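You operate a simulated robot arm through the tools that you are given. There is no shell and no other tool. Be economical: measure what you need, move in short steps, check, and stop when the job is done.

You are at the controls of a simulated robot arm. One attempt, no reset.

JOB
Put things in order on the end worktop. At the end: the blue glass is on the black drip tray; the clear tall glass from the end worktop stands where the grey filter stood; the grey filter stands where the blue glass stood; one of the tablets from the end worktop is on the crockery worktop; whatever was shut is shut again. Leave all else as you found it, and nothing knocked over. Set down upright: blue glass.

Only the result counts: the job must be done as asked and must still hold three seconds after the hand-in. Knocking over, shifting, dropping, spilling or breaking anything else fails it.

ROBOT AND FRAMES
A 6-joint arm with a two-finger parallel gripper, fixed in place. Base frame: the origin is at the foot of the arm, x ahead of it, y to its left, z up; the work surface is at about z = 910. Units: mm, rad, N and s.
With the tool pointing down near the work surface it reaches from about 240 to 620 mm from the base axis. Its first joint turns from -1.152 to 1.152 rad. Payload 2.7 kg.
Tool frame: the origin (TCP) lies between the finger pads and is the grasp point; the fingertips stand 23 mm ahead of it; z points along the fingers, y is the line along which they close. The gripper opens to 94 mm. The fingers are 38 mm wide and 10 mm thick; the gripper's body (54 by 96 mm) begins 39 mm behind the TCP.
Orientation is that of the tool frame in the base frame, as [roll, pitch, yaw] about the fixed x, y, z axes, in that order (R = Rz(yaw) Ry(pitch) Rx(roll)). With the fingers straight down and closing along the base's y, the tool's x points along the base's -x, its y along +y and its z along -z.

CONTROLS
- The arm moves only by the tool send_rows. Its argument "targets" is a list that holds one entry, the list of rows, each a list of 7 numbers: the shift along the tool's x, y, z in mm, then the turn, a rotation vector about the tool's x, y, z in rad, then the finger opening in mm, from 0 to 94. In form: [[[tx, ty, tz, wx, wy, wz, claw], ...]]. A call has 1 to 20 rows; each row is the pose to reach, as a shift and turn from the pose commanded when the call began, along the tool's axes at that moment. Rows are played at 5 a second. More than 50 mm and 0.15 rad between two rows, or a gripper value outside its range, and nothing of the call is played. A pose out of reach is approached as far as the arm can. The call stops where the force on the tool passes 40 N (or 10 N more than at its start, if that is more) or the arm is blocked; 0.2 s more then pass. Each finger travels about 45 mm/s and halts on what it meets, pressing with about 24 N; the grip force reading is that of the motor and also rises with nothing between the fingers. The clock runs only during rows and for 0.2 s after the last one: add rows that repeat a pose to give the fingers time. The reply holds the time, the measured pose of the TCP, the force on the tool along the base axes, the opening and the grip force, in the units named above and with some noise, with the torque about the TCP (base axes, N m) and any sound that the robot's microphone picked up, and new pictures: "views" is both (left out), scene, wrist or none.
- Cameras (640 x 400 px; columns grow to the right, rows downward): "scene" is fixed at [77.7, -436.6, 1397.6]; the picture's right is [0.74, -0.67, 0.00], its down [-0.42, -0.47, -0.78] and it looks along [0.52, 0.58, -0.63] (base axes); focal length 253 px, centre (320, 200). "wrist" rides on the gripper at [86, 16, -74] in the tool frame; the picture's right is [-0.18, 0.98, 0.00], its down [-0.58, -0.11, -0.81] and it looks along [-0.79, -0.15, 0.59] (tool axes); focal length 243 px, centre (320, 200). There is no depth. A picture from a camera that has moved, and an enlarged one, comes with that camera's place and axes in the base frame and with its lens.
- inspect(camera, box): a new picture of the part [left, top, right, bottom] of that camera's present view, enlarged. It takes no simulated time.
- close_job(): hands the job in; it is judged then, once.

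Go step by step. Nothing tells you positions but the pictures and the camera data: compare them with the known pose of the tool, close in by small moves and look again before you grip or let go. The budget is 120 turns and 200 pictures, counting those below and the enlarged ones. Unless the task says otherwise, let go and move clear before handing in.

The tools are called after "Emit:" by a JSON object that holds its "name" and its "arguments". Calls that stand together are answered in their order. send_rows: Moves the arm, as the interface text tells. Its arguments: {"type":"object","properties":{"targets":{"type":"array","items":{"type":"array","items":{"type":"array","items":{"type":"number"}}}},"views":{"type":"string","enum":["both","scene","wrist","none"]}},"required":["targets"]} The other tools are called the same way: inspect (camera, box) takes an enlarged picture of a part of a camera's view; close_job () hands the job in.

At the start:

```text
time: 0.0
position: [416.8, -125.4, 1221.2]
ee_rot: [3.14, 0.001, 3.14]
contact_force: [-0.6, -0.2, 0.4]
wrist_torque: [0.02, -0.02, 0.0]
width: 93.8
grasp_force: 0.0
```

scene: 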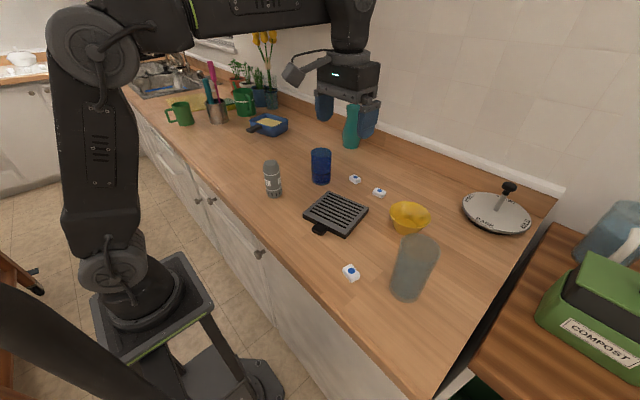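
wrist: 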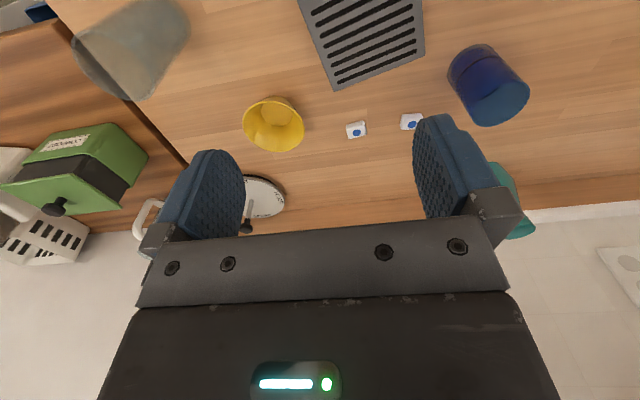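

I see the worktop with the blue glass, drip tray, a grey cylinder, a tall clear glass and three tablets. I'll enlarge parts of the picture first to identify things.

Emit:
{"name": "inspect", "arguments": {"camera": "scene", "box": [230, 130, 450, 310]}}

Emit:
{"name": "inspect", "arguments": {"camera": "scene", "box": [420, 160, 640, 400]}}

Emit:
{"name": "inspect", "arguments": {"camera": "scene", "box": [0, 0, 300, 180]}}

Emit:
{"name": "inspect", "arguments": {"camera": "wrist", "box": [0, 0, 320, 280]}}

```text
2.22 times, centred on (340, 220) of scene
camera zoom: at [77.7, -436.6, 1397.6], right [0.74, -0.67, 0.0], down [-0.42, -0.47, -0.78], along [0.52, 0.58, -0.63], focal length 563 px, centre (276, 156)
```

zoom: 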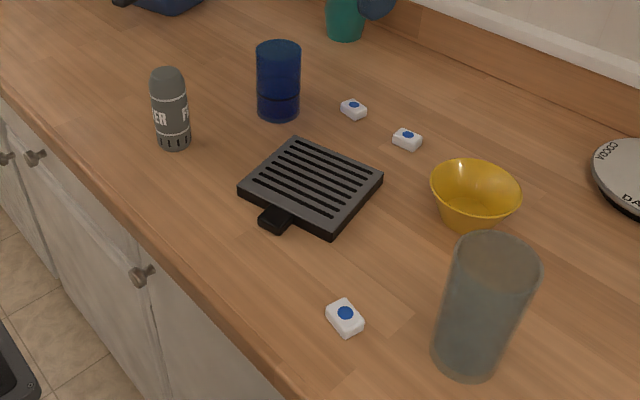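

```text
1.67 times, centred on (530, 280) of scene
camera zoom: at [77.7, -436.6, 1397.6], right [0.74, -0.67, 0.0], down [-0.42, -0.47, -0.78], along [0.52, 0.58, -0.63], focal length 422 px, centre (-30, 67)
```

zoom: 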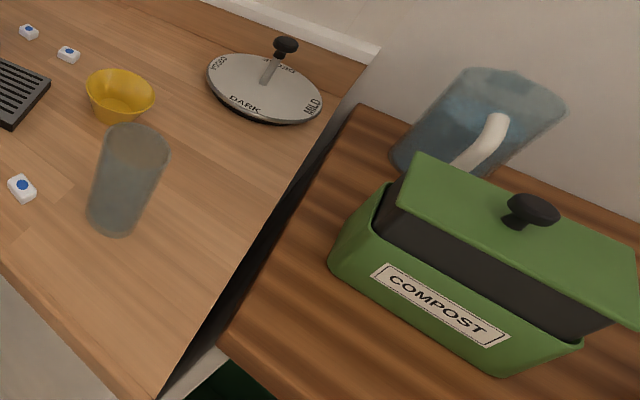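

```text
2.13 times, centred on (150, 90) of scene
camera zoom: at [77.7, -436.6, 1397.6], right [0.74, -0.67, 0.0], down [-0.42, -0.47, -0.78], along [0.52, 0.58, -0.63], focal length 540 px, centre (683, 435)
```

zoom: 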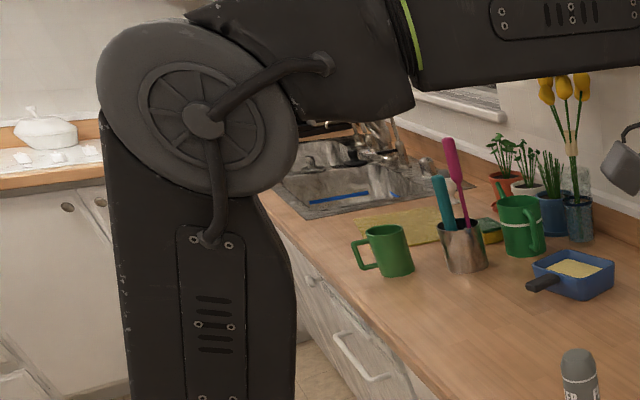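

```text
1.43 times, centred on (160, 140) of wrist
camera zoom: at [328.9, -107.9, 1296.5], right [0.19, 0.98, 0.0], down [0.58, -0.11, 0.81], along [0.79, -0.15, -0.59], focal length 347 px, centre (549, 286)
```

zoom: 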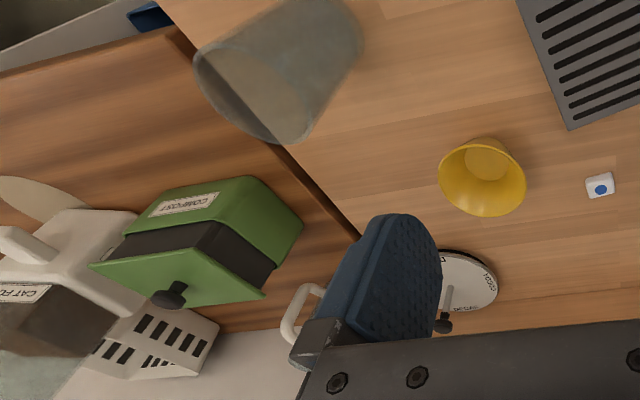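

The light worktop near me is the end worktop, and the dark one on the right (y < -500) could be the crockery worktop. I'll turn the hand to look right.

Emit:
{"name": "send_rows", "arguments": {"targets": [[[0, 0, 0, 0, 0, 0.14, 94], [0, 0, 0, 0, 0, 0.28, 94], [0, 0, 0, 0, 0, 0.42, 94], [0, 0, 0, 0, 0, 0.56, 94], [0, 0, 0, 0, 0, 0.7, 94], [0, 0, 0, 0, 0, 0.84, 94], [0, 0, 0, 0, 0, 0.98, 94], [0, 0, 0, 0, 0, 1.12, 94]]], "views": "wrist"}}

```text
time: 1.8
position: [416.3, -124.8, 1221.1]
ee_rot: [3.139, 0.0, 2.017]
contact_force: [-0.1, 0.5, 0.1]
wrist_torque: [-0.06, 0.01, -0.03]
width: 94.1
grasp_force: 0.1
camera wrist: at [392.4, -39.1, 1296.7], right [0.97, 0.26, 0.0], down [0.15, -0.57, 0.81], along [0.21, -0.78, -0.59], focal length 243 px, centre (320, 200)
```

wrist: 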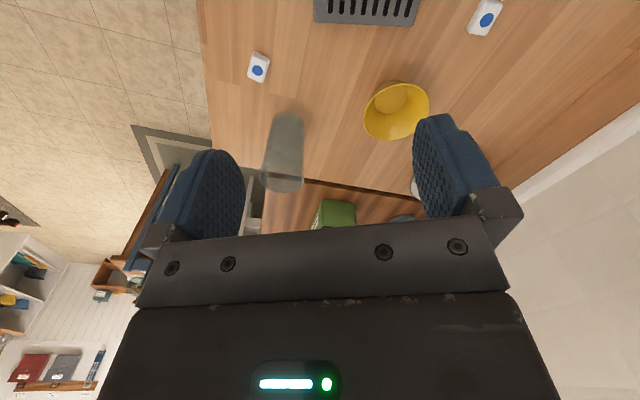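

The picture is upside down; beyond the end of the worktop lie the dark worktop and something at the left. I'll enlarge it.

Emit:
{"name": "inspect", "arguments": {"camera": "wrist", "box": [60, 110, 440, 310]}}

Emit:
{"name": "send_rows", "arguments": {"targets": [[[0, 0, 0, 0, 0, -0.14, 94], [0, 0, 0, 0, 0, -0.28, 94], [0, 0, 0, 0, 0, -0.42, 94], [0, 0, 0, 0, 0, -0.56, 94], [0, 0, 0, 0, 0, -0.7, 94], [0, 0, 0, 0, 0, -0.84, 94], [0, 0, 0, 0, 0, -0.98, 94], [0, 0, 0, 0, 0, -1.12, 94], [0, 0, 0, 0, 0, -1.26, 94], [0, 0, 0, 0, 0, -1.4, 94], [0, 0, 0, 0, 0, -1.54, 94], [0, 0, 0, 0, 0, -1.68, 94], [0, 0, 0, 0, 0, -1.82, 94], [0, 0, 0, 0, 0, -1.96, 94], [0, 0, 0, 0, 0, -2.1, 94], [0, 0, 0, 0, 0, -2.24, 94]]], "views": "wrist"}}

```text
1.68 times, centred on (250, 210) of wrist
camera zoom: at [392.4, -39.1, 1296.7], right [0.97, 0.26, 0.0], down [0.15, -0.57, 0.81], along [0.21, -0.78, -0.59], focal length 409 px, centre (438, 183)
```

zoom: 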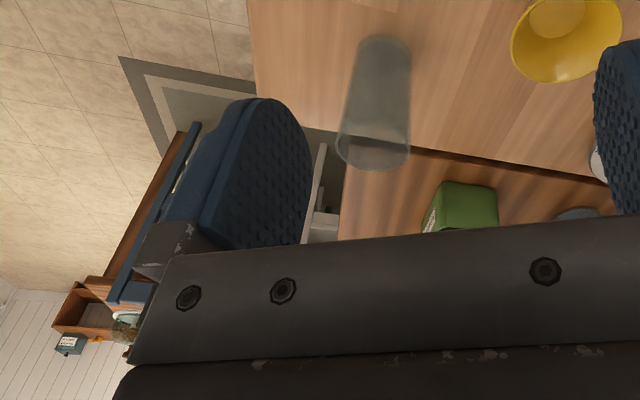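

```text
time: 5.2
position: [416.4, -125.2, 1222.7]
ee_rot: [-3.139, 0.004, -2.021]
contact_force: [-1.3, -0.6, 0.2]
wrist_torque: [0.01, 0.03, -0.02]
width: 94.1
grasp_force: 0.1
camera wrist: at [363.1, -195.2, 1296.7], right [-0.81, 0.59, 0.0], down [0.35, 0.48, 0.81], along [0.48, 0.65, -0.59], focal length 243 px, centre (320, 200)
```

wrist: 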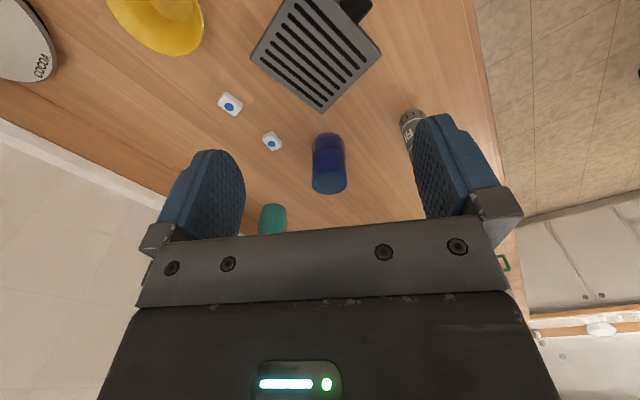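

Next I move the hand to the left to see the mugs' part of the worktop.

Emit:
{"name": "send_rows", "arguments": {"targets": [[[-34, 26, 0, 0, 0, 0, 94], [-69, 52, 0, 0, 0, 0, 94], [-103, 78, 0, 0, 0, 0, 94], [-138, 104, 0, 0, 0, 0, 94], [-172, 130, 0, 0, 0, 0, 94], [-207, 156, 0, 0, 0, 0, 94], [-241, 182, 0, 0, 0, 0, 94], [-276, 208, 0, 0, 0, 0, 94], [-310, 234, 0, 0, 0, 0, 94], [-345, 262, 0, 0, 0, 0, 94]]], "views": "both"}}

```text
time: 7.4
position: [332.0, 299.5, 1223.5]
ee_rot: [-3.14, 0.002, -2.026]
contact_force: [0.2, 0.6, 0.6]
wrist_torque: [-0.01, -0.01, 0.04]
width: 94.0
grasp_force: 0.1
camera wrist: at [277.9, 230.5, 1297.5], right [-0.8, 0.6, 0.0], down [0.35, 0.47, 0.81], along [0.48, 0.65, -0.59], focal length 243 px, centre (320, 200)
```

scene: 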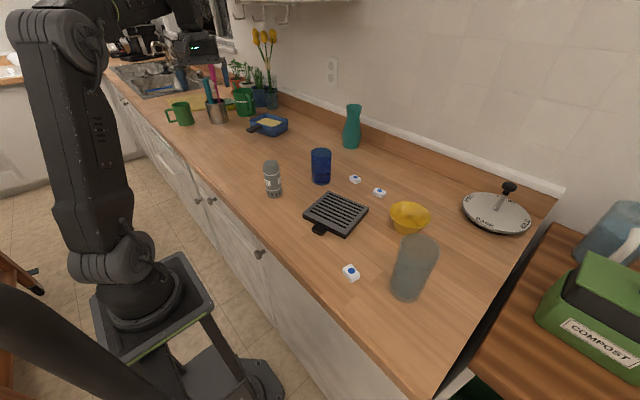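
wrist: 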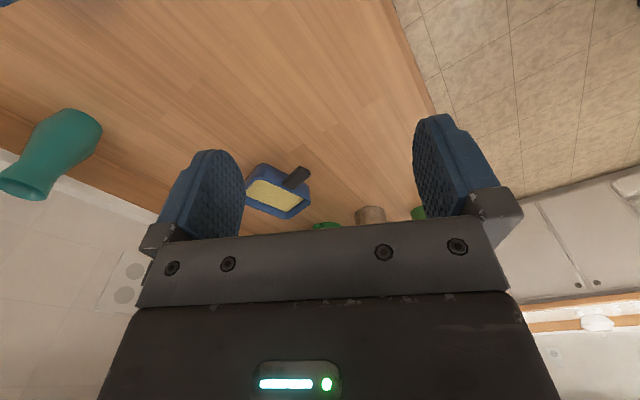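

No seam on that side. Now I move to the right to look at the dark worktop.

Emit:
{"name": "send_rows", "arguments": {"targets": [[[28, -14, 0, 0, 0, 0.135, 94], [56, -27, 0, 0, 0, 0.27, 94], [84, -41, 0, 0, 0, 0.405, 94], [112, -54, 0, 0, 0, 0.54, 94], [141, -68, 0, 0, 0, 0.675, 94], [169, -82, 0, 0, 0, 0.81, 94], [197, -95, 0, 0, 0, 0.945, 94], [225, -109, 0, 0, 0, 1.08, 94], [253, -123, 0, 0, 0, 1.215, 94], [281, -136, 0, 0, 0, 1.35, 94], [309, -150, 0, 0, 0, 1.485, 94], [337, -164, 0, 0, 0, 1.62, 94], [365, -177, 0, 0, 0, 1.755, 94], [394, -191, 0, 0, 0, 1.89, 94], [422, -204, 0, 0, 0, 2.025, 94], [450, -218, 0, 0, 0, 2.16, 94]]], "views": "wrist"}}

```text
time: 10.8
position: [330.0, -199.6, 1221.9]
ee_rot: [3.137, 0.002, 2.097]
contact_force: [0.7, -0.3, 0.5]
wrist_torque: [-0.03, -0.04, 0.01]
width: 94.0
grasp_force: 0.0
camera wrist: at [299.9, -117.1, 1296.2], right [0.94, 0.34, 0.0], down [0.2, -0.56, 0.81], along [0.27, -0.76, -0.59], focal length 243 px, centre (320, 200)
```

wrist: 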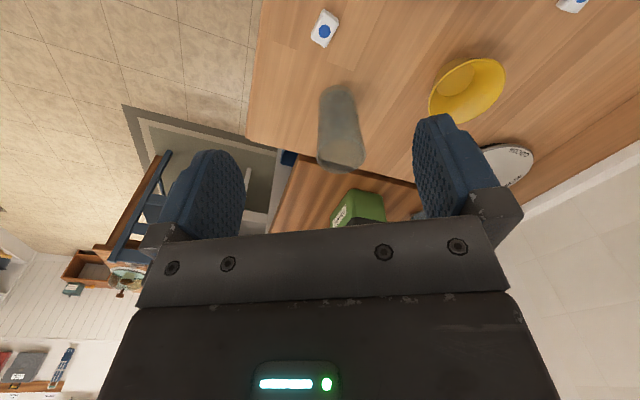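

The hand blocks the view; I'll tilt it forward so the camera's clear half sees the dark worktop.

Emit:
{"name": "send_rows", "arguments": {"targets": [[[0, 0, 0, 0, -0.14, 0, 94], [0, 0, 0, 0, -0.28, 0, 94], [0, 0, 0, 0, -0.42, 0, 94], [0, 0, 0, 0, -0.56, 0, 94], [0, 0, 0, 0, -0.7, 0, 94], [0, 0, 0, 0, -0.84, 0, 94]]], "views": "wrist"}}

```text
time: 12.2
position: [330.0, -199.8, 1221.0]
ee_rot: [3.136, 0.844, 2.097]
contact_force: [0.5, 0.1, 0.2]
wrist_torque: [0.01, 0.02, 0.01]
width: 94.1
grasp_force: 0.1
camera wrist: at [286.5, -92.8, 1207.1], right [0.91, 0.39, 0.14], down [-0.21, 0.13, 0.97], along [0.36, -0.91, 0.2], focal length 243 px, centre (320, 200)
```

wrist: 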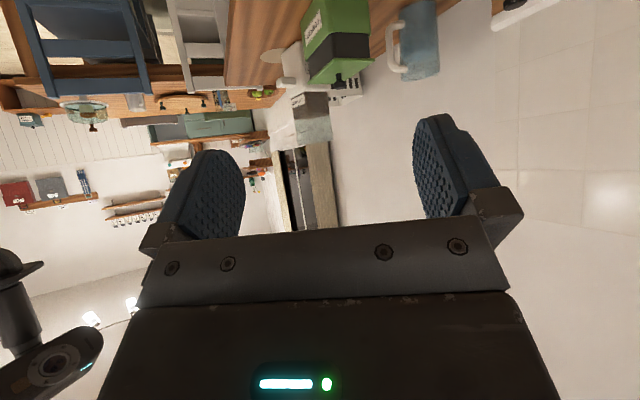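

The tilt shows the dark worktop and beyond; I'll enlarge.

Emit:
{"name": "inspect", "arguments": {"camera": "wrist", "box": [130, 0, 450, 200]}}

Emit:
{"name": "send_rows", "arguments": {"targets": [[[0, 0, 0, 0, 0.14, 0, 94], [0, 0, 0, 0, 0.28, 0, 94], [0, 0, 0, 0, 0.42, 0, 94]]], "views": "wrist"}}

```text
2.00 times, centred on (290, 100) of wrist
camera zoom: at [286.5, -92.8, 1207.1], right [0.91, 0.39, 0.14], down [-0.21, 0.13, 0.97], along [0.36, -0.91, 0.2], focal length 485 px, centre (380, 400)
```

zoom: 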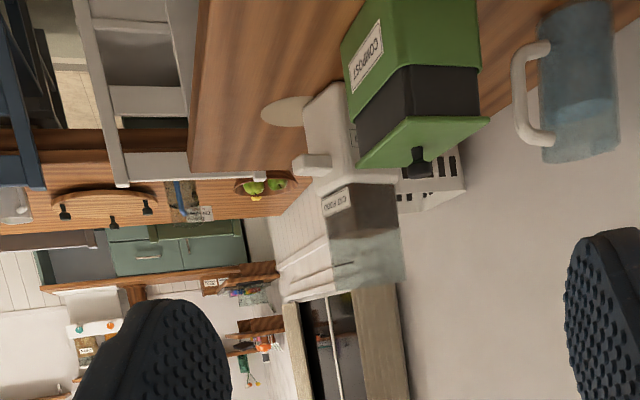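

```text
time: 13.0
position: [331.5, -199.9, 1221.5]
ee_rot: [3.139, 0.42, 2.1]
contact_force: [0.4, -0.7, -1.0]
wrist_torque: [-0.07, 0.0, 0.01]
width: 94.1
grasp_force: 0.1
camera wrist: at [288.7, -96.5, 1254.8], right [0.93, 0.35, 0.08], down [0.01, -0.23, 0.97], along [0.36, -0.91, -0.22], focal length 243 px, centre (320, 200)
```

wrist: 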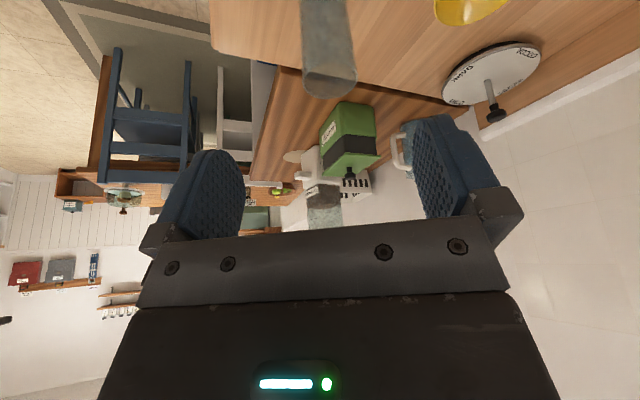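

I'll zoom into both views around the gap to measure the dark worktop's height and edge.

Emit:
{"name": "inspect", "arguments": {"camera": "wrist", "box": [200, 30, 400, 220]}}

Emit:
{"name": "inspect", "arguments": {"camera": "scene", "box": [420, 280, 580, 400]}}

```text
2.11 times, centred on (300, 125) of wrist
camera zoom: at [288.7, -96.5, 1254.8], right [0.93, 0.35, 0.08], down [0.01, -0.23, 0.97], along [0.36, -0.91, -0.22], focal length 511 px, centre (362, 358)
```

zoom: 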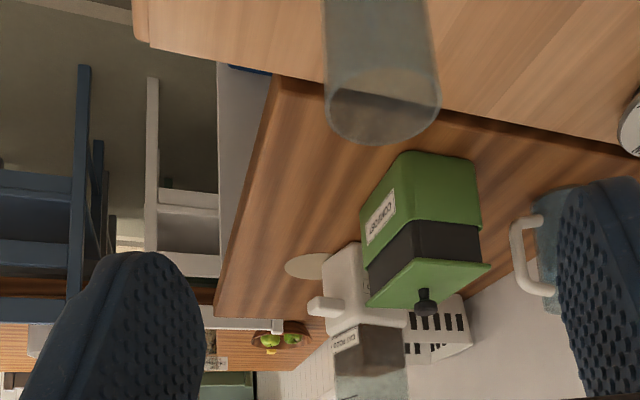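

```text
3.33 times, centred on (500, 340) of scene
camera zoom: at [77.7, -436.6, 1397.6], right [0.74, -0.67, 0.0], down [-0.42, -0.47, -0.78], along [0.52, 0.58, -0.63], focal length 844 px, centre (-280, -267)
```

zoom: 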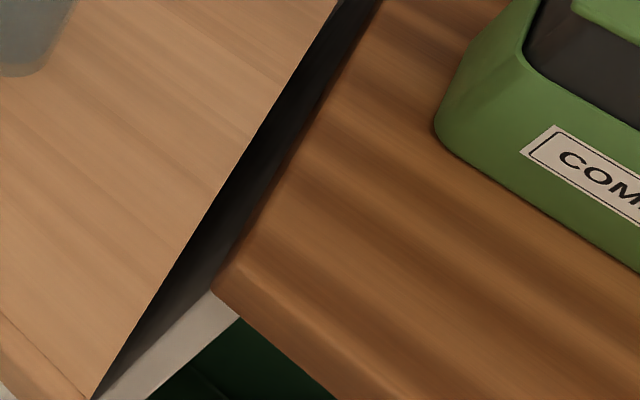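

The dark worktop is lower and just out of easy reach. Before deciding which one is the "crockery worktop", I look for a seam in the light worktop.

Emit:
{"name": "inspect", "arguments": {"camera": "scene", "box": [120, 60, 300, 180]}}

Emit:
{"name": "inspect", "arguments": {"camera": "scene", "box": [130, 110, 310, 230]}}

Emit:
{"name": "inspect", "arguments": {"camera": "scene", "box": [0, 0, 130, 100]}}

```text
3.33 times, centred on (210, 120) of scene
camera zoom: at [77.7, -436.6, 1397.6], right [0.74, -0.67, 0.0], down [-0.42, -0.47, -0.78], along [0.52, 0.58, -0.63], focal length 844 px, centre (687, 467)
```

zoom: 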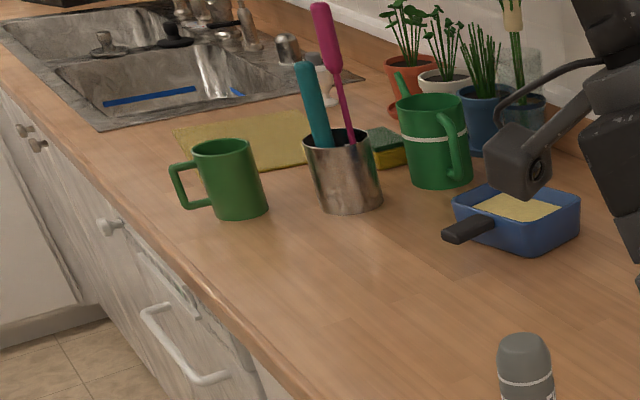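

```text
3.33 times, centred on (220, 170) of scene
camera zoom: at [77.7, -436.6, 1397.6], right [0.74, -0.67, 0.0], down [-0.42, -0.47, -0.78], along [0.52, 0.58, -0.63], focal length 844 px, centre (653, 300)
```

zoom: 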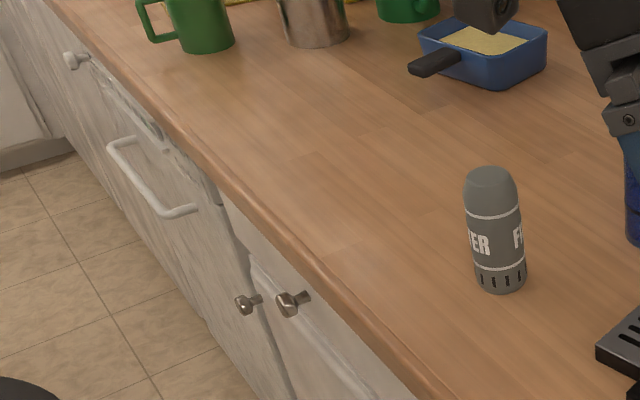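

```text
4.00 times, centred on (65, 50) of scene
camera zoom: at [77.7, -436.6, 1397.6], right [0.74, -0.67, 0.0], down [-0.42, -0.47, -0.78], along [0.52, 0.58, -0.63], focal length 1013 px, centre (1340, 800)
```

zoom: 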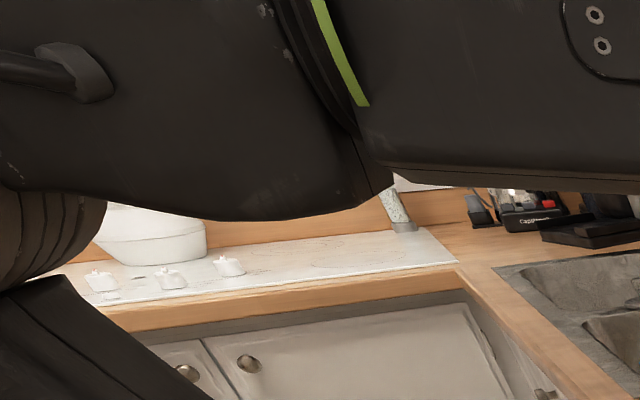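

The crockery (green mugs and so on) stands on the left stretch of the light run, so I take that stretch as the crockery worktop; the dark one holds the compost bin. I start with the blue glass, near (547, 81), by levelling the tool.

Emit:
{"name": "send_rows", "arguments": {"targets": [[[0, 0, 0, 0, 0.14, 0, 94], [0, 0, 0, 0, 0.28, 0, 94], [0, 0, 0, 0, 0.42, 0, 94]]], "views": "none"}}

```text
time: 13.8
position: [330.7, -198.4, 1221.1]
ee_rot: [3.138, -0.002, 2.1]
contact_force: [0.3, 0.7, 0.4]
wrist_torque: [-0.01, 0.02, -0.05]
width: 94.0
grasp_force: 0.1
```

Now I move above the blue glass with the tool yaw at pi.

Emit:
{"name": "send_rows", "arguments": {"targets": [[[18, 38, 6, 0, 0, -0.13, 94], [37, 76, 12, 0, 0, -0.26, 94], [55, 115, 18, 0, 0, -0.39, 94], [73, 153, 24, 0, 0, -0.52, 94], [92, 191, 30, 0, 0, -0.65, 94], [110, 229, 36, 0, 0, -0.78, 94], [128, 268, 42, 0, 0, -0.91, 94], [146, 306, 48, 0, 0, -1.04, 94]]], "views": "both"}}

```text
time: 15.6
position: [521.4, 79.3, 1173.8]
ee_rot: [-3.141, 0.002, -3.139]
contact_force: [-0.4, 0.1, -0.5]
wrist_torque: [-0.02, 0.0, 0.0]
width: 93.9
grasp_force: 0.1
camera wrist: at [433.1, 96.7, 1248.9], right [0.18, 0.98, 0.0], down [0.58, -0.11, 0.81], along [0.79, -0.15, -0.59], focal length 243 px, centre (320, 200)
```

scene: 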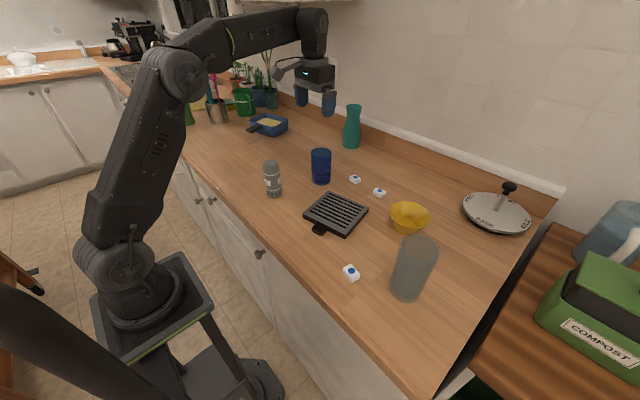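
wrist: 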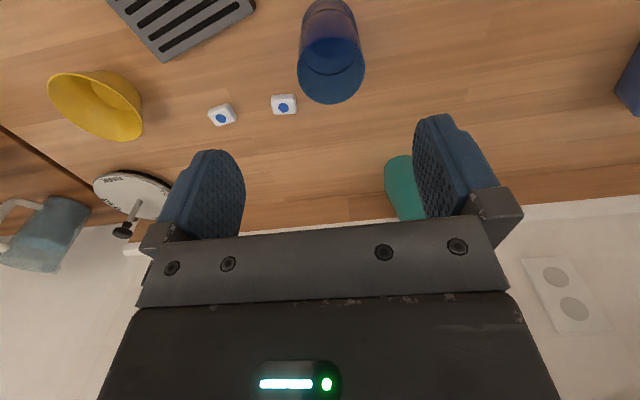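

Blue glass rim looks centred near (551, 86), top around z = 1015. I close in above it and check.

Emit:
{"name": "send_rows", "arguments": {"targets": [[[-15, 3, 35, 0, 0, 0, 94], [-30, 6, 70, 0, 0, 0, 94], [-30, 6, 100, 0, 0, 0, 94]]], "views": "both"}}

Emit:
{"name": "inspect", "arguments": {"camera": "scene", "box": [250, 80, 400, 200]}}

```text
time: 16.4
position: [552.4, 86.1, 1074.1]
ee_rot: [3.14, 0.004, 3.139]
contact_force: [-0.7, -0.5, 0.4]
wrist_torque: [-0.01, 0.01, -0.01]
width: 94.0
grasp_force: 0.1
camera wrist: at [463.8, 103.5, 1148.6], right [0.19, 0.98, 0.0], down [0.58, -0.11, 0.81], along [0.79, -0.15, -0.59], focal length 243 px, centre (320, 200)
```

scene: 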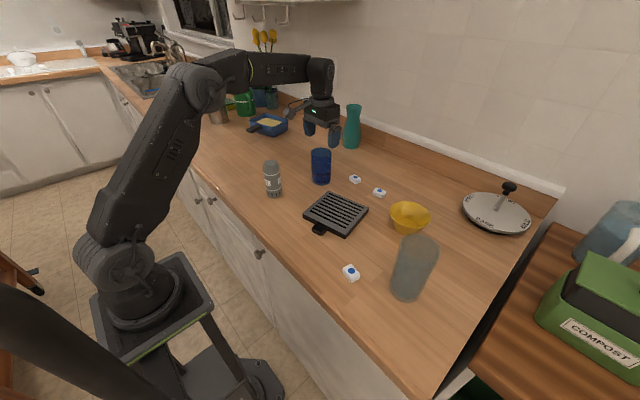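
wrist: 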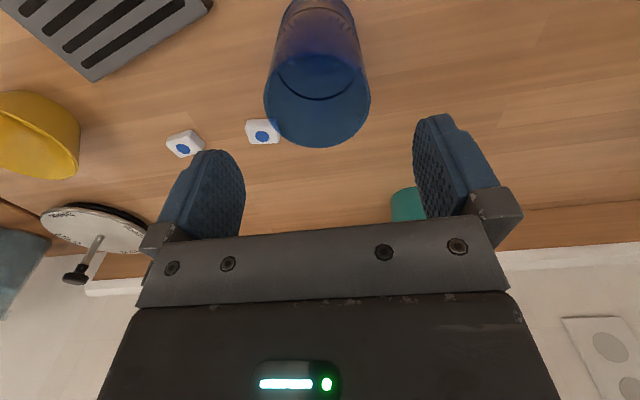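

```text
3.33 times, centred on (325, 140) of scene
camera zoom: at [77.7, -436.6, 1397.6], right [0.74, -0.67, 0.0], down [-0.42, -0.47, -0.78], along [0.52, 0.58, -0.63], focal length 844 px, centre (303, 400)
```

zoom: 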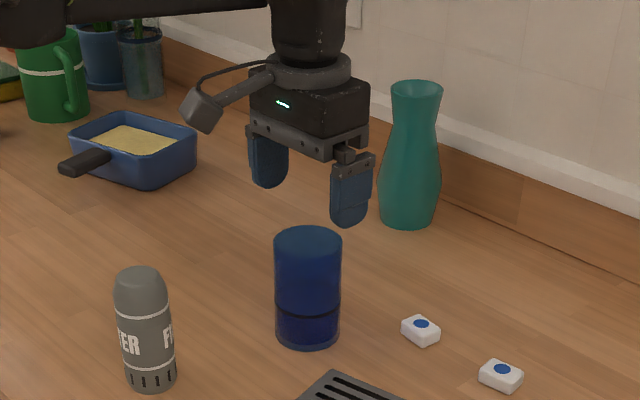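

The rim is at about (547, 86, 1012), well between the fingers. I lower to z = 984 and grip.

Emit:
{"name": "send_rows", "arguments": {"targets": [[[5, 0, 30, 0, 0, 0, 94], [5, 0, 60, 0, 0, 0, 94], [5, 0, 90, 0, 0, 0, 94]]], "views": "wrist"}}

Emit:
{"name": "inspect", "arguments": {"camera": "scene", "box": [250, 80, 400, 200]}}

```text
time: 17.2
position: [545.7, 87.4, 983.5]
ee_rot: [3.141, 0.004, 3.138]
contact_force: [0.7, 0.0, -0.3]
wrist_torque: [0.01, 0.01, 0.05]
width: 94.1
grasp_force: 0.0
camera wrist: at [458.6, 104.5, 1058.2], right [0.19, 0.98, 0.0], down [0.58, -0.11, 0.81], along [0.79, -0.15, -0.59], focal length 243 px, centre (320, 200)
```

wrist: 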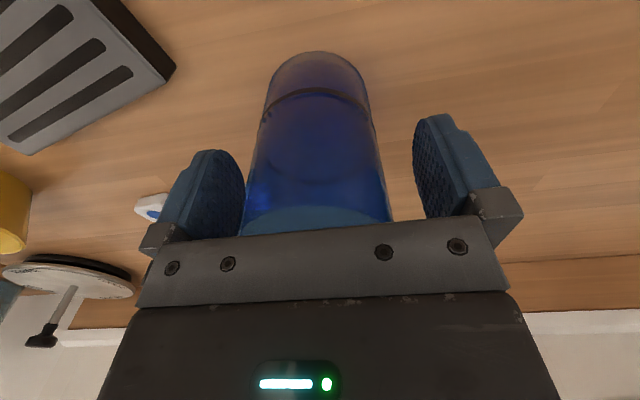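

```text
3.33 times, centred on (325, 140) of scene
camera zoom: at [77.7, -436.6, 1397.6], right [0.74, -0.67, 0.0], down [-0.42, -0.47, -0.78], along [0.52, 0.58, -0.63], focal length 844 px, centre (303, 400)
```

zoom: 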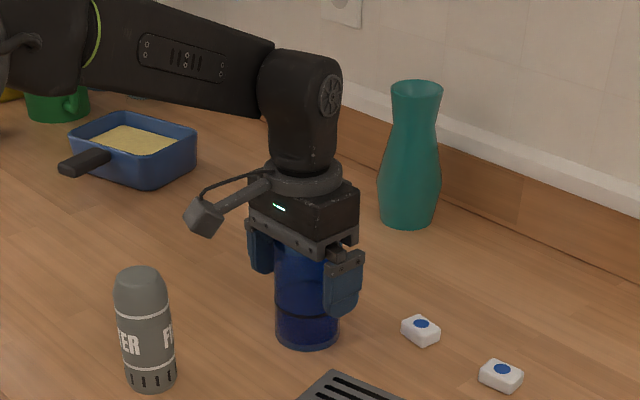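

The glass is between the fingers; I close.

Emit:
{"name": "send_rows", "arguments": {"targets": [[[0, 0, 0, 0, 0, 0, 80], [0, 0, 0, 0, 0, 0, 70], [0, 0, 0, 0, 0, 0, 55], [0, 0, 0, 0, 0, 0, 50], [0, 0, 0, 0, 0, 0, 50]]], "views": "wrist"}}

```text
time: 18.4
position: [546.9, 86.9, 984.3]
ee_rot: [-3.141, 0.002, 3.138]
contact_force: [0.3, -0.1, -0.4]
wrist_torque: [-0.04, 0.02, -0.01]
width: 63.5
grasp_force: 24.3
camera wrist: at [458.6, 104.4, 1058.7], right [0.19, 0.98, 0.0], down [0.58, -0.11, 0.81], along [0.79, -0.15, -0.59], focal length 243 px, centre (320, 200)
```

wrist: 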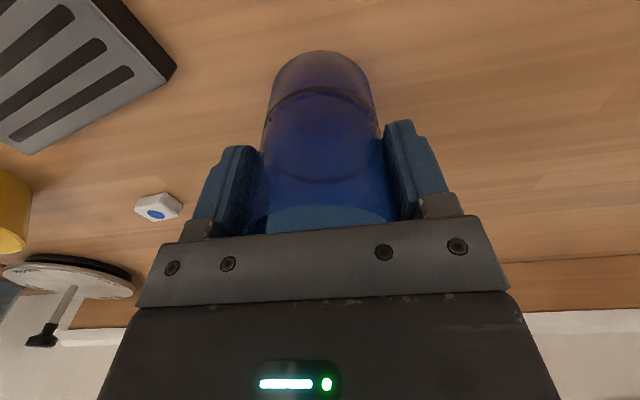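

Gripped at 63.5 mm. Lifting 60 mm, then moving over the tray centre at about (464, -71).

Emit:
{"name": "send_rows", "arguments": {"targets": [[[0, 0, -20, 0, 0, 0, 50], [0, 0, -60, 0, 0, 0, 50], [20, -39, -60, 0, 0, 0, 50], [41, -78, -60, 0, 0, 0, 50], [62, -117, -60, 0, 0, 0, 50], [83, -157, -60, 0, 0, 0, 50], [83, -157, -60, 0, 0, 0, 50]]], "views": "both"}}

Emit:
{"name": "inspect", "arguments": {"camera": "scene", "box": [270, 120, 420, 260]}}

```text
time: 20.0
position: [462.1, -69.8, 1044.7]
ee_rot: [3.141, 0.002, 3.141]
contact_force: [0.5, 0.6, -1.3]
wrist_torque: [0.02, 0.05, 0.01]
width: 63.8
grasp_force: 23.6
camera wrist: at [375.4, -53.5, 1118.7], right [0.18, 0.98, 0.0], down [0.58, -0.11, 0.81], along [0.79, -0.15, -0.59], focal length 243 px, centre (320, 200)
```

scene: 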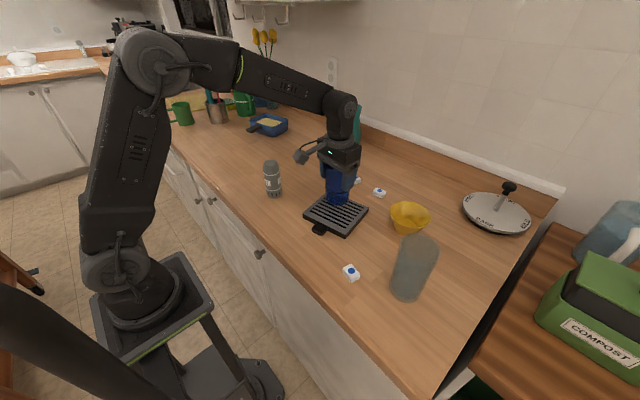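
wrist: 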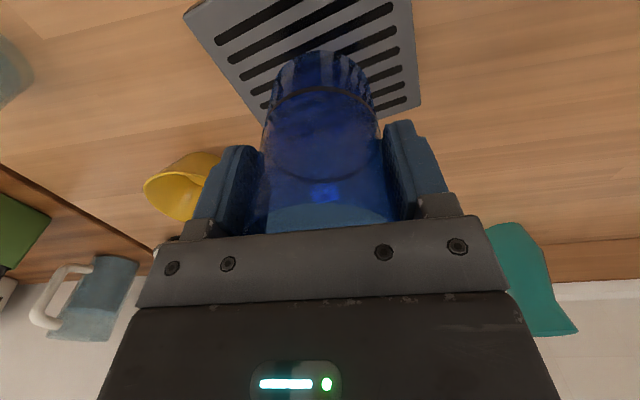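

```text
2.86 times, centred on (345, 190) of scene
camera zoom: at [77.7, -436.6, 1397.6], right [0.74, -0.67, 0.0], down [-0.42, -0.47, -0.78], along [0.52, 0.58, -0.63], focal length 723 px, centre (249, 229)
```

zoom: 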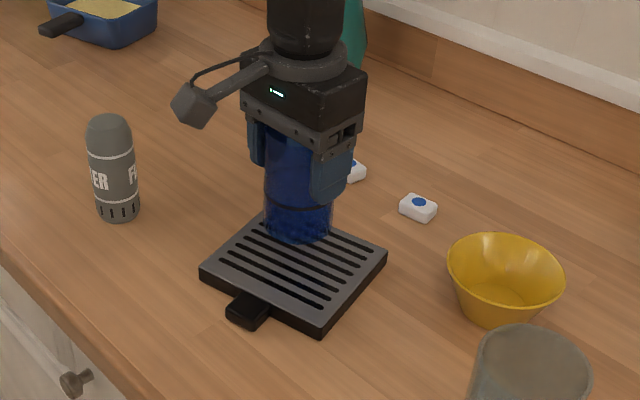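

Glass is over the tray. I lower 35 mm and read the force.

Emit:
{"name": "send_rows", "arguments": {"targets": [[[0, 0, 15, 0, 0, 0, 50], [0, 0, 30, 0, 0, 0, 50], [0, 0, 35, 0, 0, 0, 50]]], "views": "none"}}

Emit:
{"name": "inspect", "arguments": {"camera": "scene", "box": [270, 120, 420, 260]}}

```text
time: 20.8
position: [462.8, -70.7, 1010.3]
ee_rot: [3.142, 0.001, 3.139]
contact_force: [0.2, 0.4, -1.3]
wrist_torque: [-0.02, -0.02, 0.0]
width: 63.2
grasp_force: 23.8
```

```text
2.86 times, centred on (345, 190) of scene
camera zoom: at [77.7, -436.6, 1397.6], right [0.74, -0.67, 0.0], down [-0.42, -0.47, -0.78], along [0.52, 0.58, -0.63], focal length 723 px, centre (249, 229)
```

zoom: 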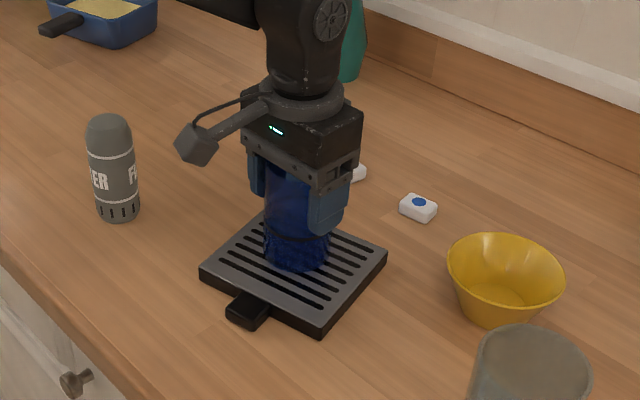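

Almost down; small steps now.

Emit:
{"name": "send_rows", "arguments": {"targets": [[[0, 0, 3, 0, 0, 0, 50], [0, 0, 5, 0, 0, 0, 50]]], "views": "none"}}

```text
time: 21.4
position: [463.4, -70.0, 1005.8]
ee_rot: [3.141, 0.004, 3.141]
contact_force: [-0.9, 0.5, 5.8]
wrist_torque: [-0.1, 0.22, 0.02]
width: 63.1
grasp_force: 23.7
```

Contact (5.8 N). I release slowly.

Emit:
{"name": "send_rows", "arguments": {"targets": [[[0, 0, 0, 0, 0, 0, 66], [0, 0, 0, 0, 0, 0, 75], [0, 0, 0, 0, 0, 0, 94], [0, 0, 0, 0, 0, 0, 94], [0, 0, -30, 0, 0, 0, 94], [0, 0, -70, 0, 0, 0, 94], [0, 0, -110, 0, 0, 0, 94]]], "views": "wrist"}}

Emit:
{"name": "inspect", "arguments": {"camera": "scene", "box": [250, 130, 410, 260]}}

```text
time: 23.0
position: [463.0, -70.2, 1114.0]
ee_rot: [3.14, 0.002, 3.139]
contact_force: [0.1, -0.1, 0.4]
wrist_torque: [0.03, -0.02, 0.0]
width: 94.0
grasp_force: 0.0
camera wrist: at [375.7, -53.0, 1189.4], right [0.19, 0.98, 0.0], down [0.58, -0.11, 0.81], along [0.79, -0.15, -0.59], focal length 243 px, centre (320, 200)
```

wrist: 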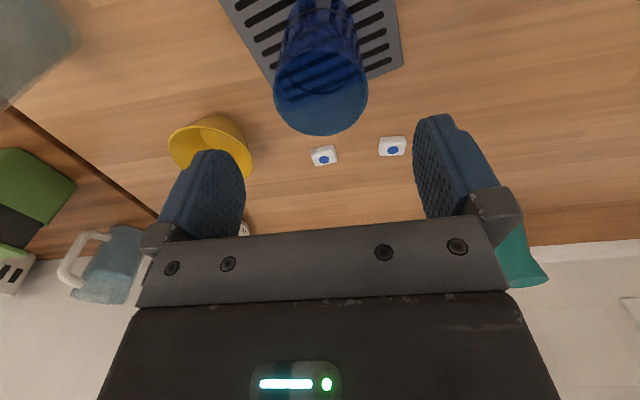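

```text
3.08 times, centred on (330, 195) of scene
camera zoom: at [77.7, -436.6, 1397.6], right [0.74, -0.67, 0.0], down [-0.42, -0.47, -0.78], along [0.52, 0.58, -0.63], focal length 779 px, centre (289, 215)
```

zoom: 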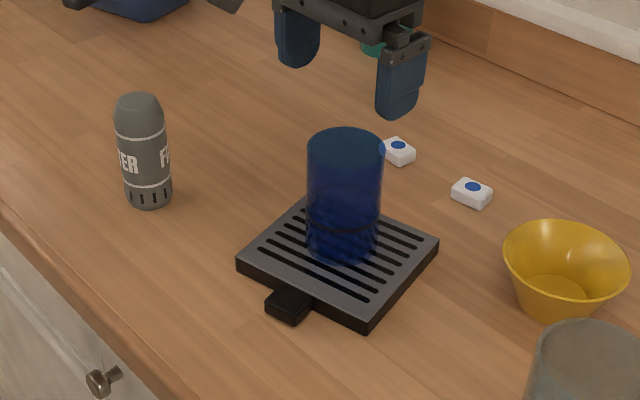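

Blue glass stands on the tray. Next the filter, roughly at (387, 126).

Emit:
{"name": "send_rows", "arguments": {"targets": [[[16, 39, 0, 0, 0, 0, 94], [32, 78, 0, 0, 0, 0, 94], [47, 117, 0, 0, 0, 0, 94], [62, 156, 0, 0, 0, 0, 94], [78, 195, 0, 0, 0, 0, 94]]], "views": "wrist"}}

```text
time: 24.2
position: [384.7, 124.7, 1112.8]
ee_rot: [-3.14, 0.001, 3.139]
contact_force: [-0.7, 0.0, -0.3]
wrist_torque: [-0.03, 0.01, -0.01]
width: 94.2
grasp_force: 0.1
camera wrist: at [297.6, 142.1, 1187.7], right [0.19, 0.98, 0.0], down [0.58, -0.11, 0.81], along [0.79, -0.15, -0.59], focal length 243 px, centre (320, 200)
```

wrist: 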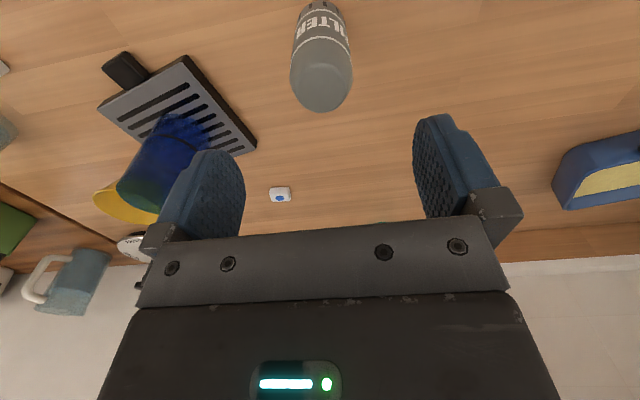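

Filter centre about (390, 127), top near z = 1012. Descending around it.

Emit:
{"name": "send_rows", "arguments": {"targets": [[[-5, 2, 40, 0, 0, 0, 94], [-5, 2, 80, 0, 0, 0, 94], [-5, 2, 123, 0, 0, 0, 94]]], "views": "wrist"}}

Emit:
{"name": "inspect", "arguments": {"camera": "scene", "box": [210, 100, 370, 220]}}

```text
time: 25.0
position: [391.3, 128.0, 990.2]
ee_rot: [3.14, 0.002, 3.139]
contact_force: [-0.1, 0.2, 0.4]
wrist_torque: [0.0, 0.03, -0.01]
width: 94.2
grasp_force: 0.0
camera wrist: at [303.6, 144.4, 1064.8], right [0.19, 0.98, 0.0], down [0.58, -0.11, 0.81], along [0.79, -0.15, -0.59], focal length 243 px, centre (320, 200)
```

wrist: 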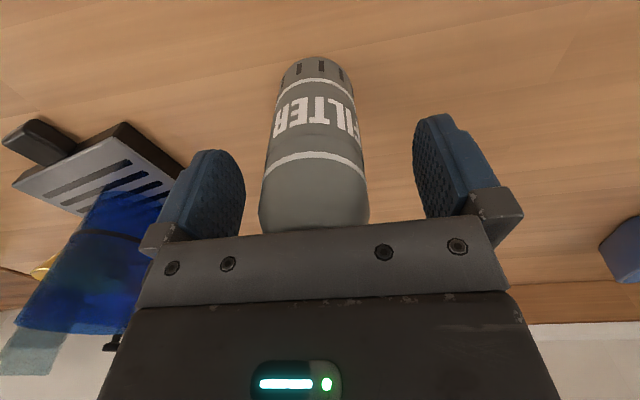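

```text
3.33 times, centred on (290, 160) of scene
camera zoom: at [77.7, -436.6, 1397.6], right [0.74, -0.67, 0.0], down [-0.42, -0.47, -0.78], along [0.52, 0.58, -0.63], focal length 844 px, centre (420, 333)
```

zoom: 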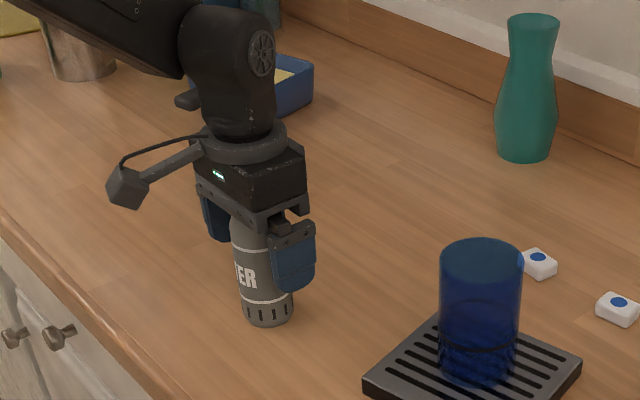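

Well placed. I lower 6 mm more and grip.

Emit:
{"name": "send_rows", "arguments": {"targets": [[[0, 0, 6, 0, 0, 0, 94], [0, 0, 6, 0, 0, 0, 75], [0, 0, 6, 0, 0, 0, 60], [0, 0, 6, 0, 0, 0, 45], [0, 0, 6, 0, 0, 0, 30], [0, 0, 6, 0, 0, 0, 30], [0, 0, 6, 0, 0, 0, 30]]], "views": "wrist"}}

```text
time: 26.6
position: [390.9, 126.5, 984.2]
ee_rot: [-3.141, 0.001, -3.141]
contact_force: [1.1, 0.3, 0.4]
wrist_torque: [-0.02, -0.01, -0.06]
width: 45.1
grasp_force: 24.0
camera wrist: at [303.5, 144.2, 1059.5], right [0.19, 0.98, 0.0], down [0.58, -0.11, 0.81], along [0.79, -0.15, -0.59], focal length 243 px, centre (320, 200)
```

wrist: 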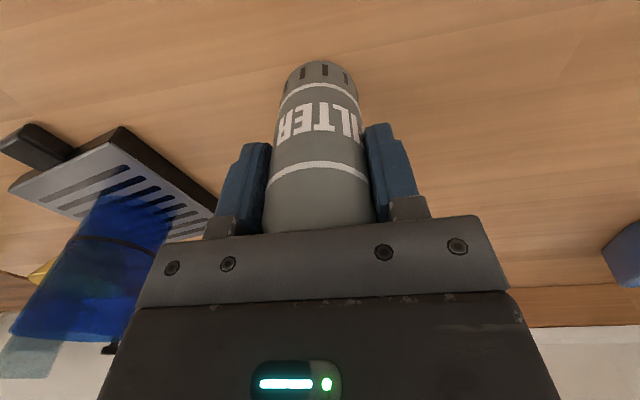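

Gripped at 45 mm; filter spot is (391, 127). Lifting and carrying to the blue glass's old place (547, 86).

Emit:
{"name": "send_rows", "arguments": {"targets": [[[0, 0, -20, 0, 0, 0, 30], [0, 0, -50, 0, 0, 0, 30], [-39, -10, -50, 0, 0, 0, 30], [-78, -20, -50, 0, 0, 0, 30], [-117, -30, -50, 0, 0, 0, 30], [-156, -41, -50, 0, 0, 0, 30], [-156, -41, -30, 0, 0, 0, 30], [-156, -41, -10, 0, 0, 0, 30]]], "views": "wrist"}}

Emit:
{"name": "inspect", "arguments": {"camera": "scene", "box": [250, 100, 410, 220]}}

```text
time: 28.4
position: [548.1, 84.9, 994.7]
ee_rot: [3.141, 0.002, 3.139]
contact_force: [-0.1, 0.3, -1.4]
wrist_torque: [0.03, 0.02, 0.02]
width: 45.2
grasp_force: 24.3
camera wrist: at [459.7, 102.7, 1069.9], right [0.19, 0.98, 0.0], down [0.58, -0.11, 0.81], along [0.79, -0.15, -0.59], focal length 243 px, centre (320, 200)
```

wrist: 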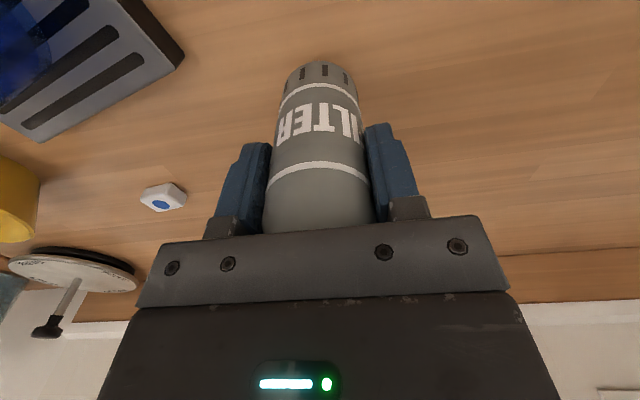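

```text
3.33 times, centred on (330, 160) of scene
camera zoom: at [77.7, -436.6, 1397.6], right [0.74, -0.67, 0.0], down [-0.42, -0.47, -0.78], along [0.52, 0.58, -0.63], focal length 844 px, centre (287, 333)
```

zoom: 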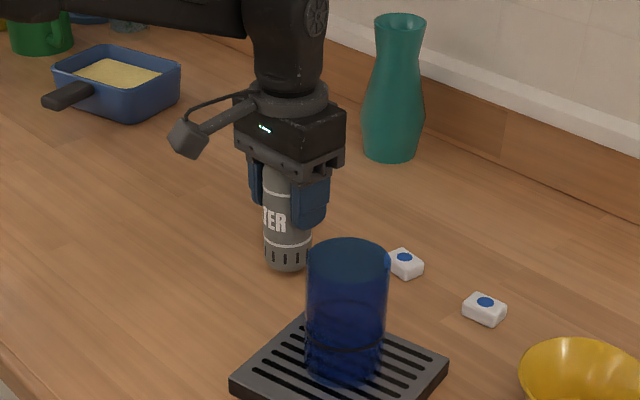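

Lowering the last 10 mm in small steps.

Emit:
{"name": "send_rows", "arguments": {"targets": [[[0, 0, 4, 0, 0, 0, 30], [0, 0, 8, 0, 0, 0, 30], [0, 0, 10, 0, 0, 0, 30]]], "views": "none"}}

```text
time: 29.2
position: [546.4, 85.0, 984.9]
ee_rot: [3.14, 0.002, 3.139]
contact_force: [-0.4, 0.1, -0.3]
wrist_torque: [-0.02, 0.0, -0.02]
width: 45.4
grasp_force: 24.0
```

Emit:
{"name": "send_rows", "arguments": {"targets": [[[0, 0, 1.5, 0, 0, 0, 30], [0, 0, 1.5, 0, 0, 0, 30]]], "views": "none"}}

```text
time: 29.8
position: [546.8, 85.2, 984.1]
ee_rot: [3.139, 0.003, 3.14]
contact_force: [-1.7, 0.2, 5.4]
wrist_torque: [0.03, 0.2, -0.04]
width: 45.6
grasp_force: 23.7
```

Contact. I release and rise.

Emit:
{"name": "send_rows", "arguments": {"targets": [[[0, 0, 0, 0, 0, 0, 47], [0, 0, 0, 0, 0, 0, 60], [0, 0, 0, 0, 0, 0, 94], [0, 0, 0, 0, 0, 0, 94], [0, 0, 0, 0, 0, 0, 94], [0, 0, -40, 0, 0, 0, 94], [0, 0, -80, 0, 0, 0, 94], [0, 0, -120, 0, 0, 0, 94]]], "views": "both"}}

```text
time: 31.6
position: [545.5, 85.6, 1104.2]
ee_rot: [-3.141, 0.001, 3.14]
contact_force: [0.0, 0.4, 0.3]
wrist_torque: [0.0, 0.02, -0.02]
width: 94.2
grasp_force: 0.1
camera wrist: at [459.0, 101.7, 1179.3], right [0.19, 0.98, 0.0], down [0.58, -0.11, 0.81], along [0.79, -0.15, -0.59], focal length 243 px, centre (320, 200)
```

scene: 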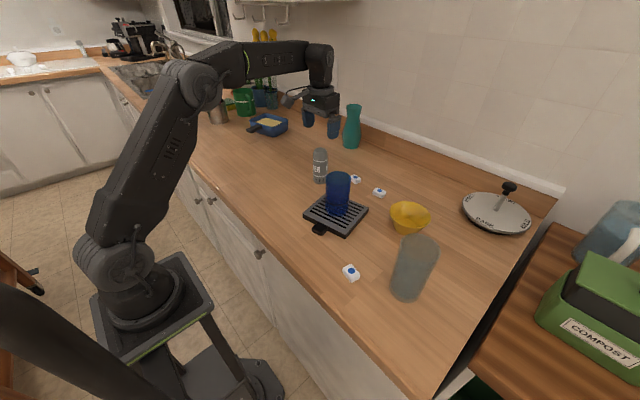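
wrist: 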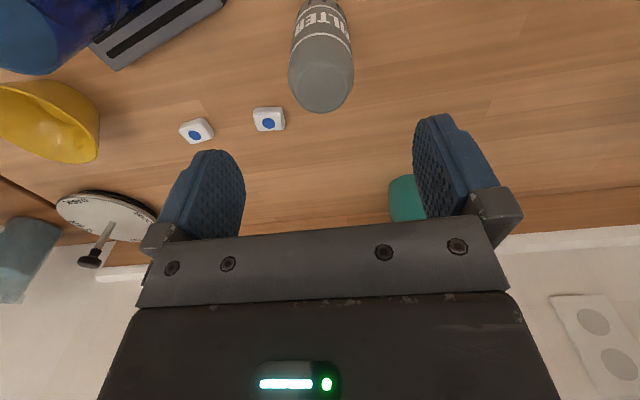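

Filter in place. Now to the clear tall glass, roughly at (405, -340), approaching high.

Emit:
{"name": "send_rows", "arguments": {"targets": [[[0, 0, -46, 0, 0, 0, 94], [16, -42, -56, 0, 0, 0, 94], [32, -84, -56, 0, 0, 0, 94], [48, -126, -56, 0, 0, 0, 94], [64, -168, -56, 0, 0, 0, 94], [80, -210, -56, 0, 0, 0, 94], [97, -252, -56, 0, 0, 0, 94], [113, -294, -56, 0, 0, 0, 94], [129, -336, -56, 0, 0, 0, 94], [145, -378, -56, 0, 0, 0, 94], [155, -421, -56, 0, 0, 0, 94]]], "views": "both"}}

```text
time: 34.0
position: [390.2, -337.1, 1159.8]
ee_rot: [3.141, 0.001, 3.142]
contact_force: [-0.5, 0.1, 0.4]
wrist_torque: [0.02, 0.02, -0.03]
width: 94.1
grasp_force: 0.0
camera wrist: at [302.7, -320.3, 1235.1], right [0.18, 0.98, 0.0], down [0.58, -0.11, 0.81], along [0.79, -0.15, -0.59], focal length 243 px, centre (320, 200)
```

scene: 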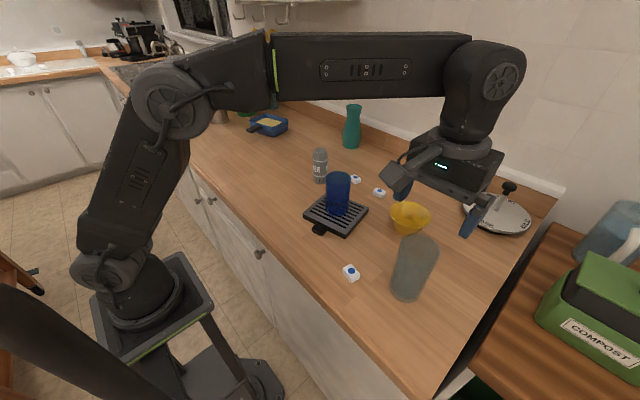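
wrist: 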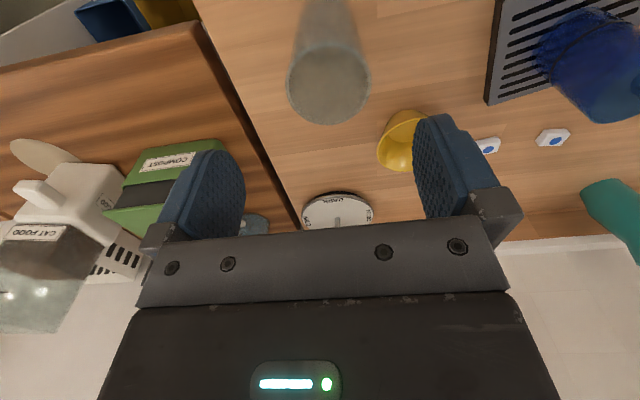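

The rim appears centred near (408, -333), z about 1040. I close in and look again before descending.

Emit:
{"name": "send_rows", "arguments": {"targets": [[[-9, 2, 30, 0, 0, 0, 94], [-18, 4, 65, 0, 0, 0, 94]]], "views": "wrist"}}

Emit:
{"name": "inspect", "arguments": {"camera": "scene", "box": [340, 130, 520, 310]}}

```text
time: 34.6
position: [407.8, -332.3, 1095.1]
ee_rot: [-3.142, 0.002, 3.138]
contact_force: [-0.4, -0.2, -0.5]
wrist_torque: [-0.02, -0.01, -0.01]
width: 94.0
grasp_force: 0.1
camera wrist: at [321.6, -315.0, 1168.7], right [0.19, 0.98, 0.0], down [0.58, -0.11, 0.81], along [0.79, -0.15, -0.59], focal length 243 px, centre (320, 200)
```

wrist: 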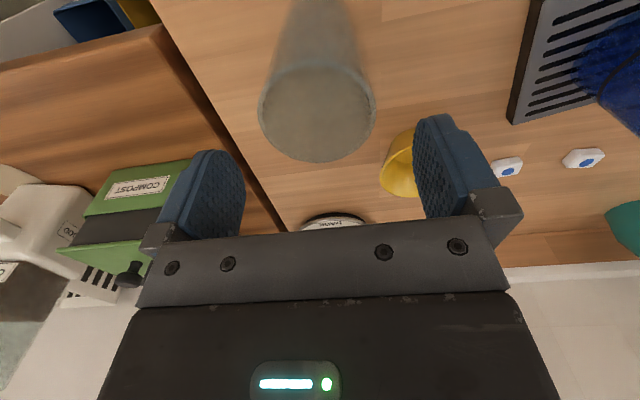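

```text
2.22 times, centred on (430, 220) of scene
camera zoom: at [77.7, -436.6, 1397.6], right [0.74, -0.67, 0.0], down [-0.42, -0.47, -0.78], along [0.52, 0.58, -0.63], focal length 563 px, centre (76, 156)
```

zoom: 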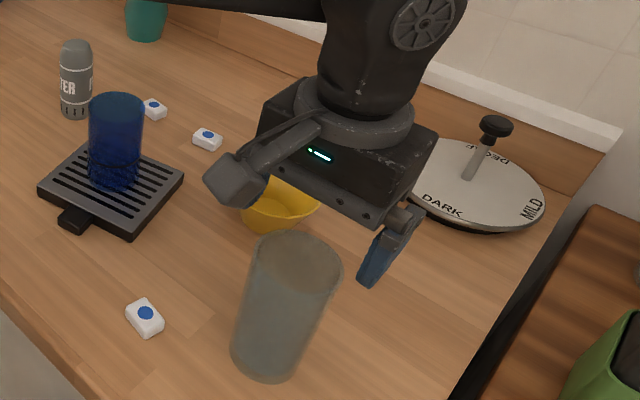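

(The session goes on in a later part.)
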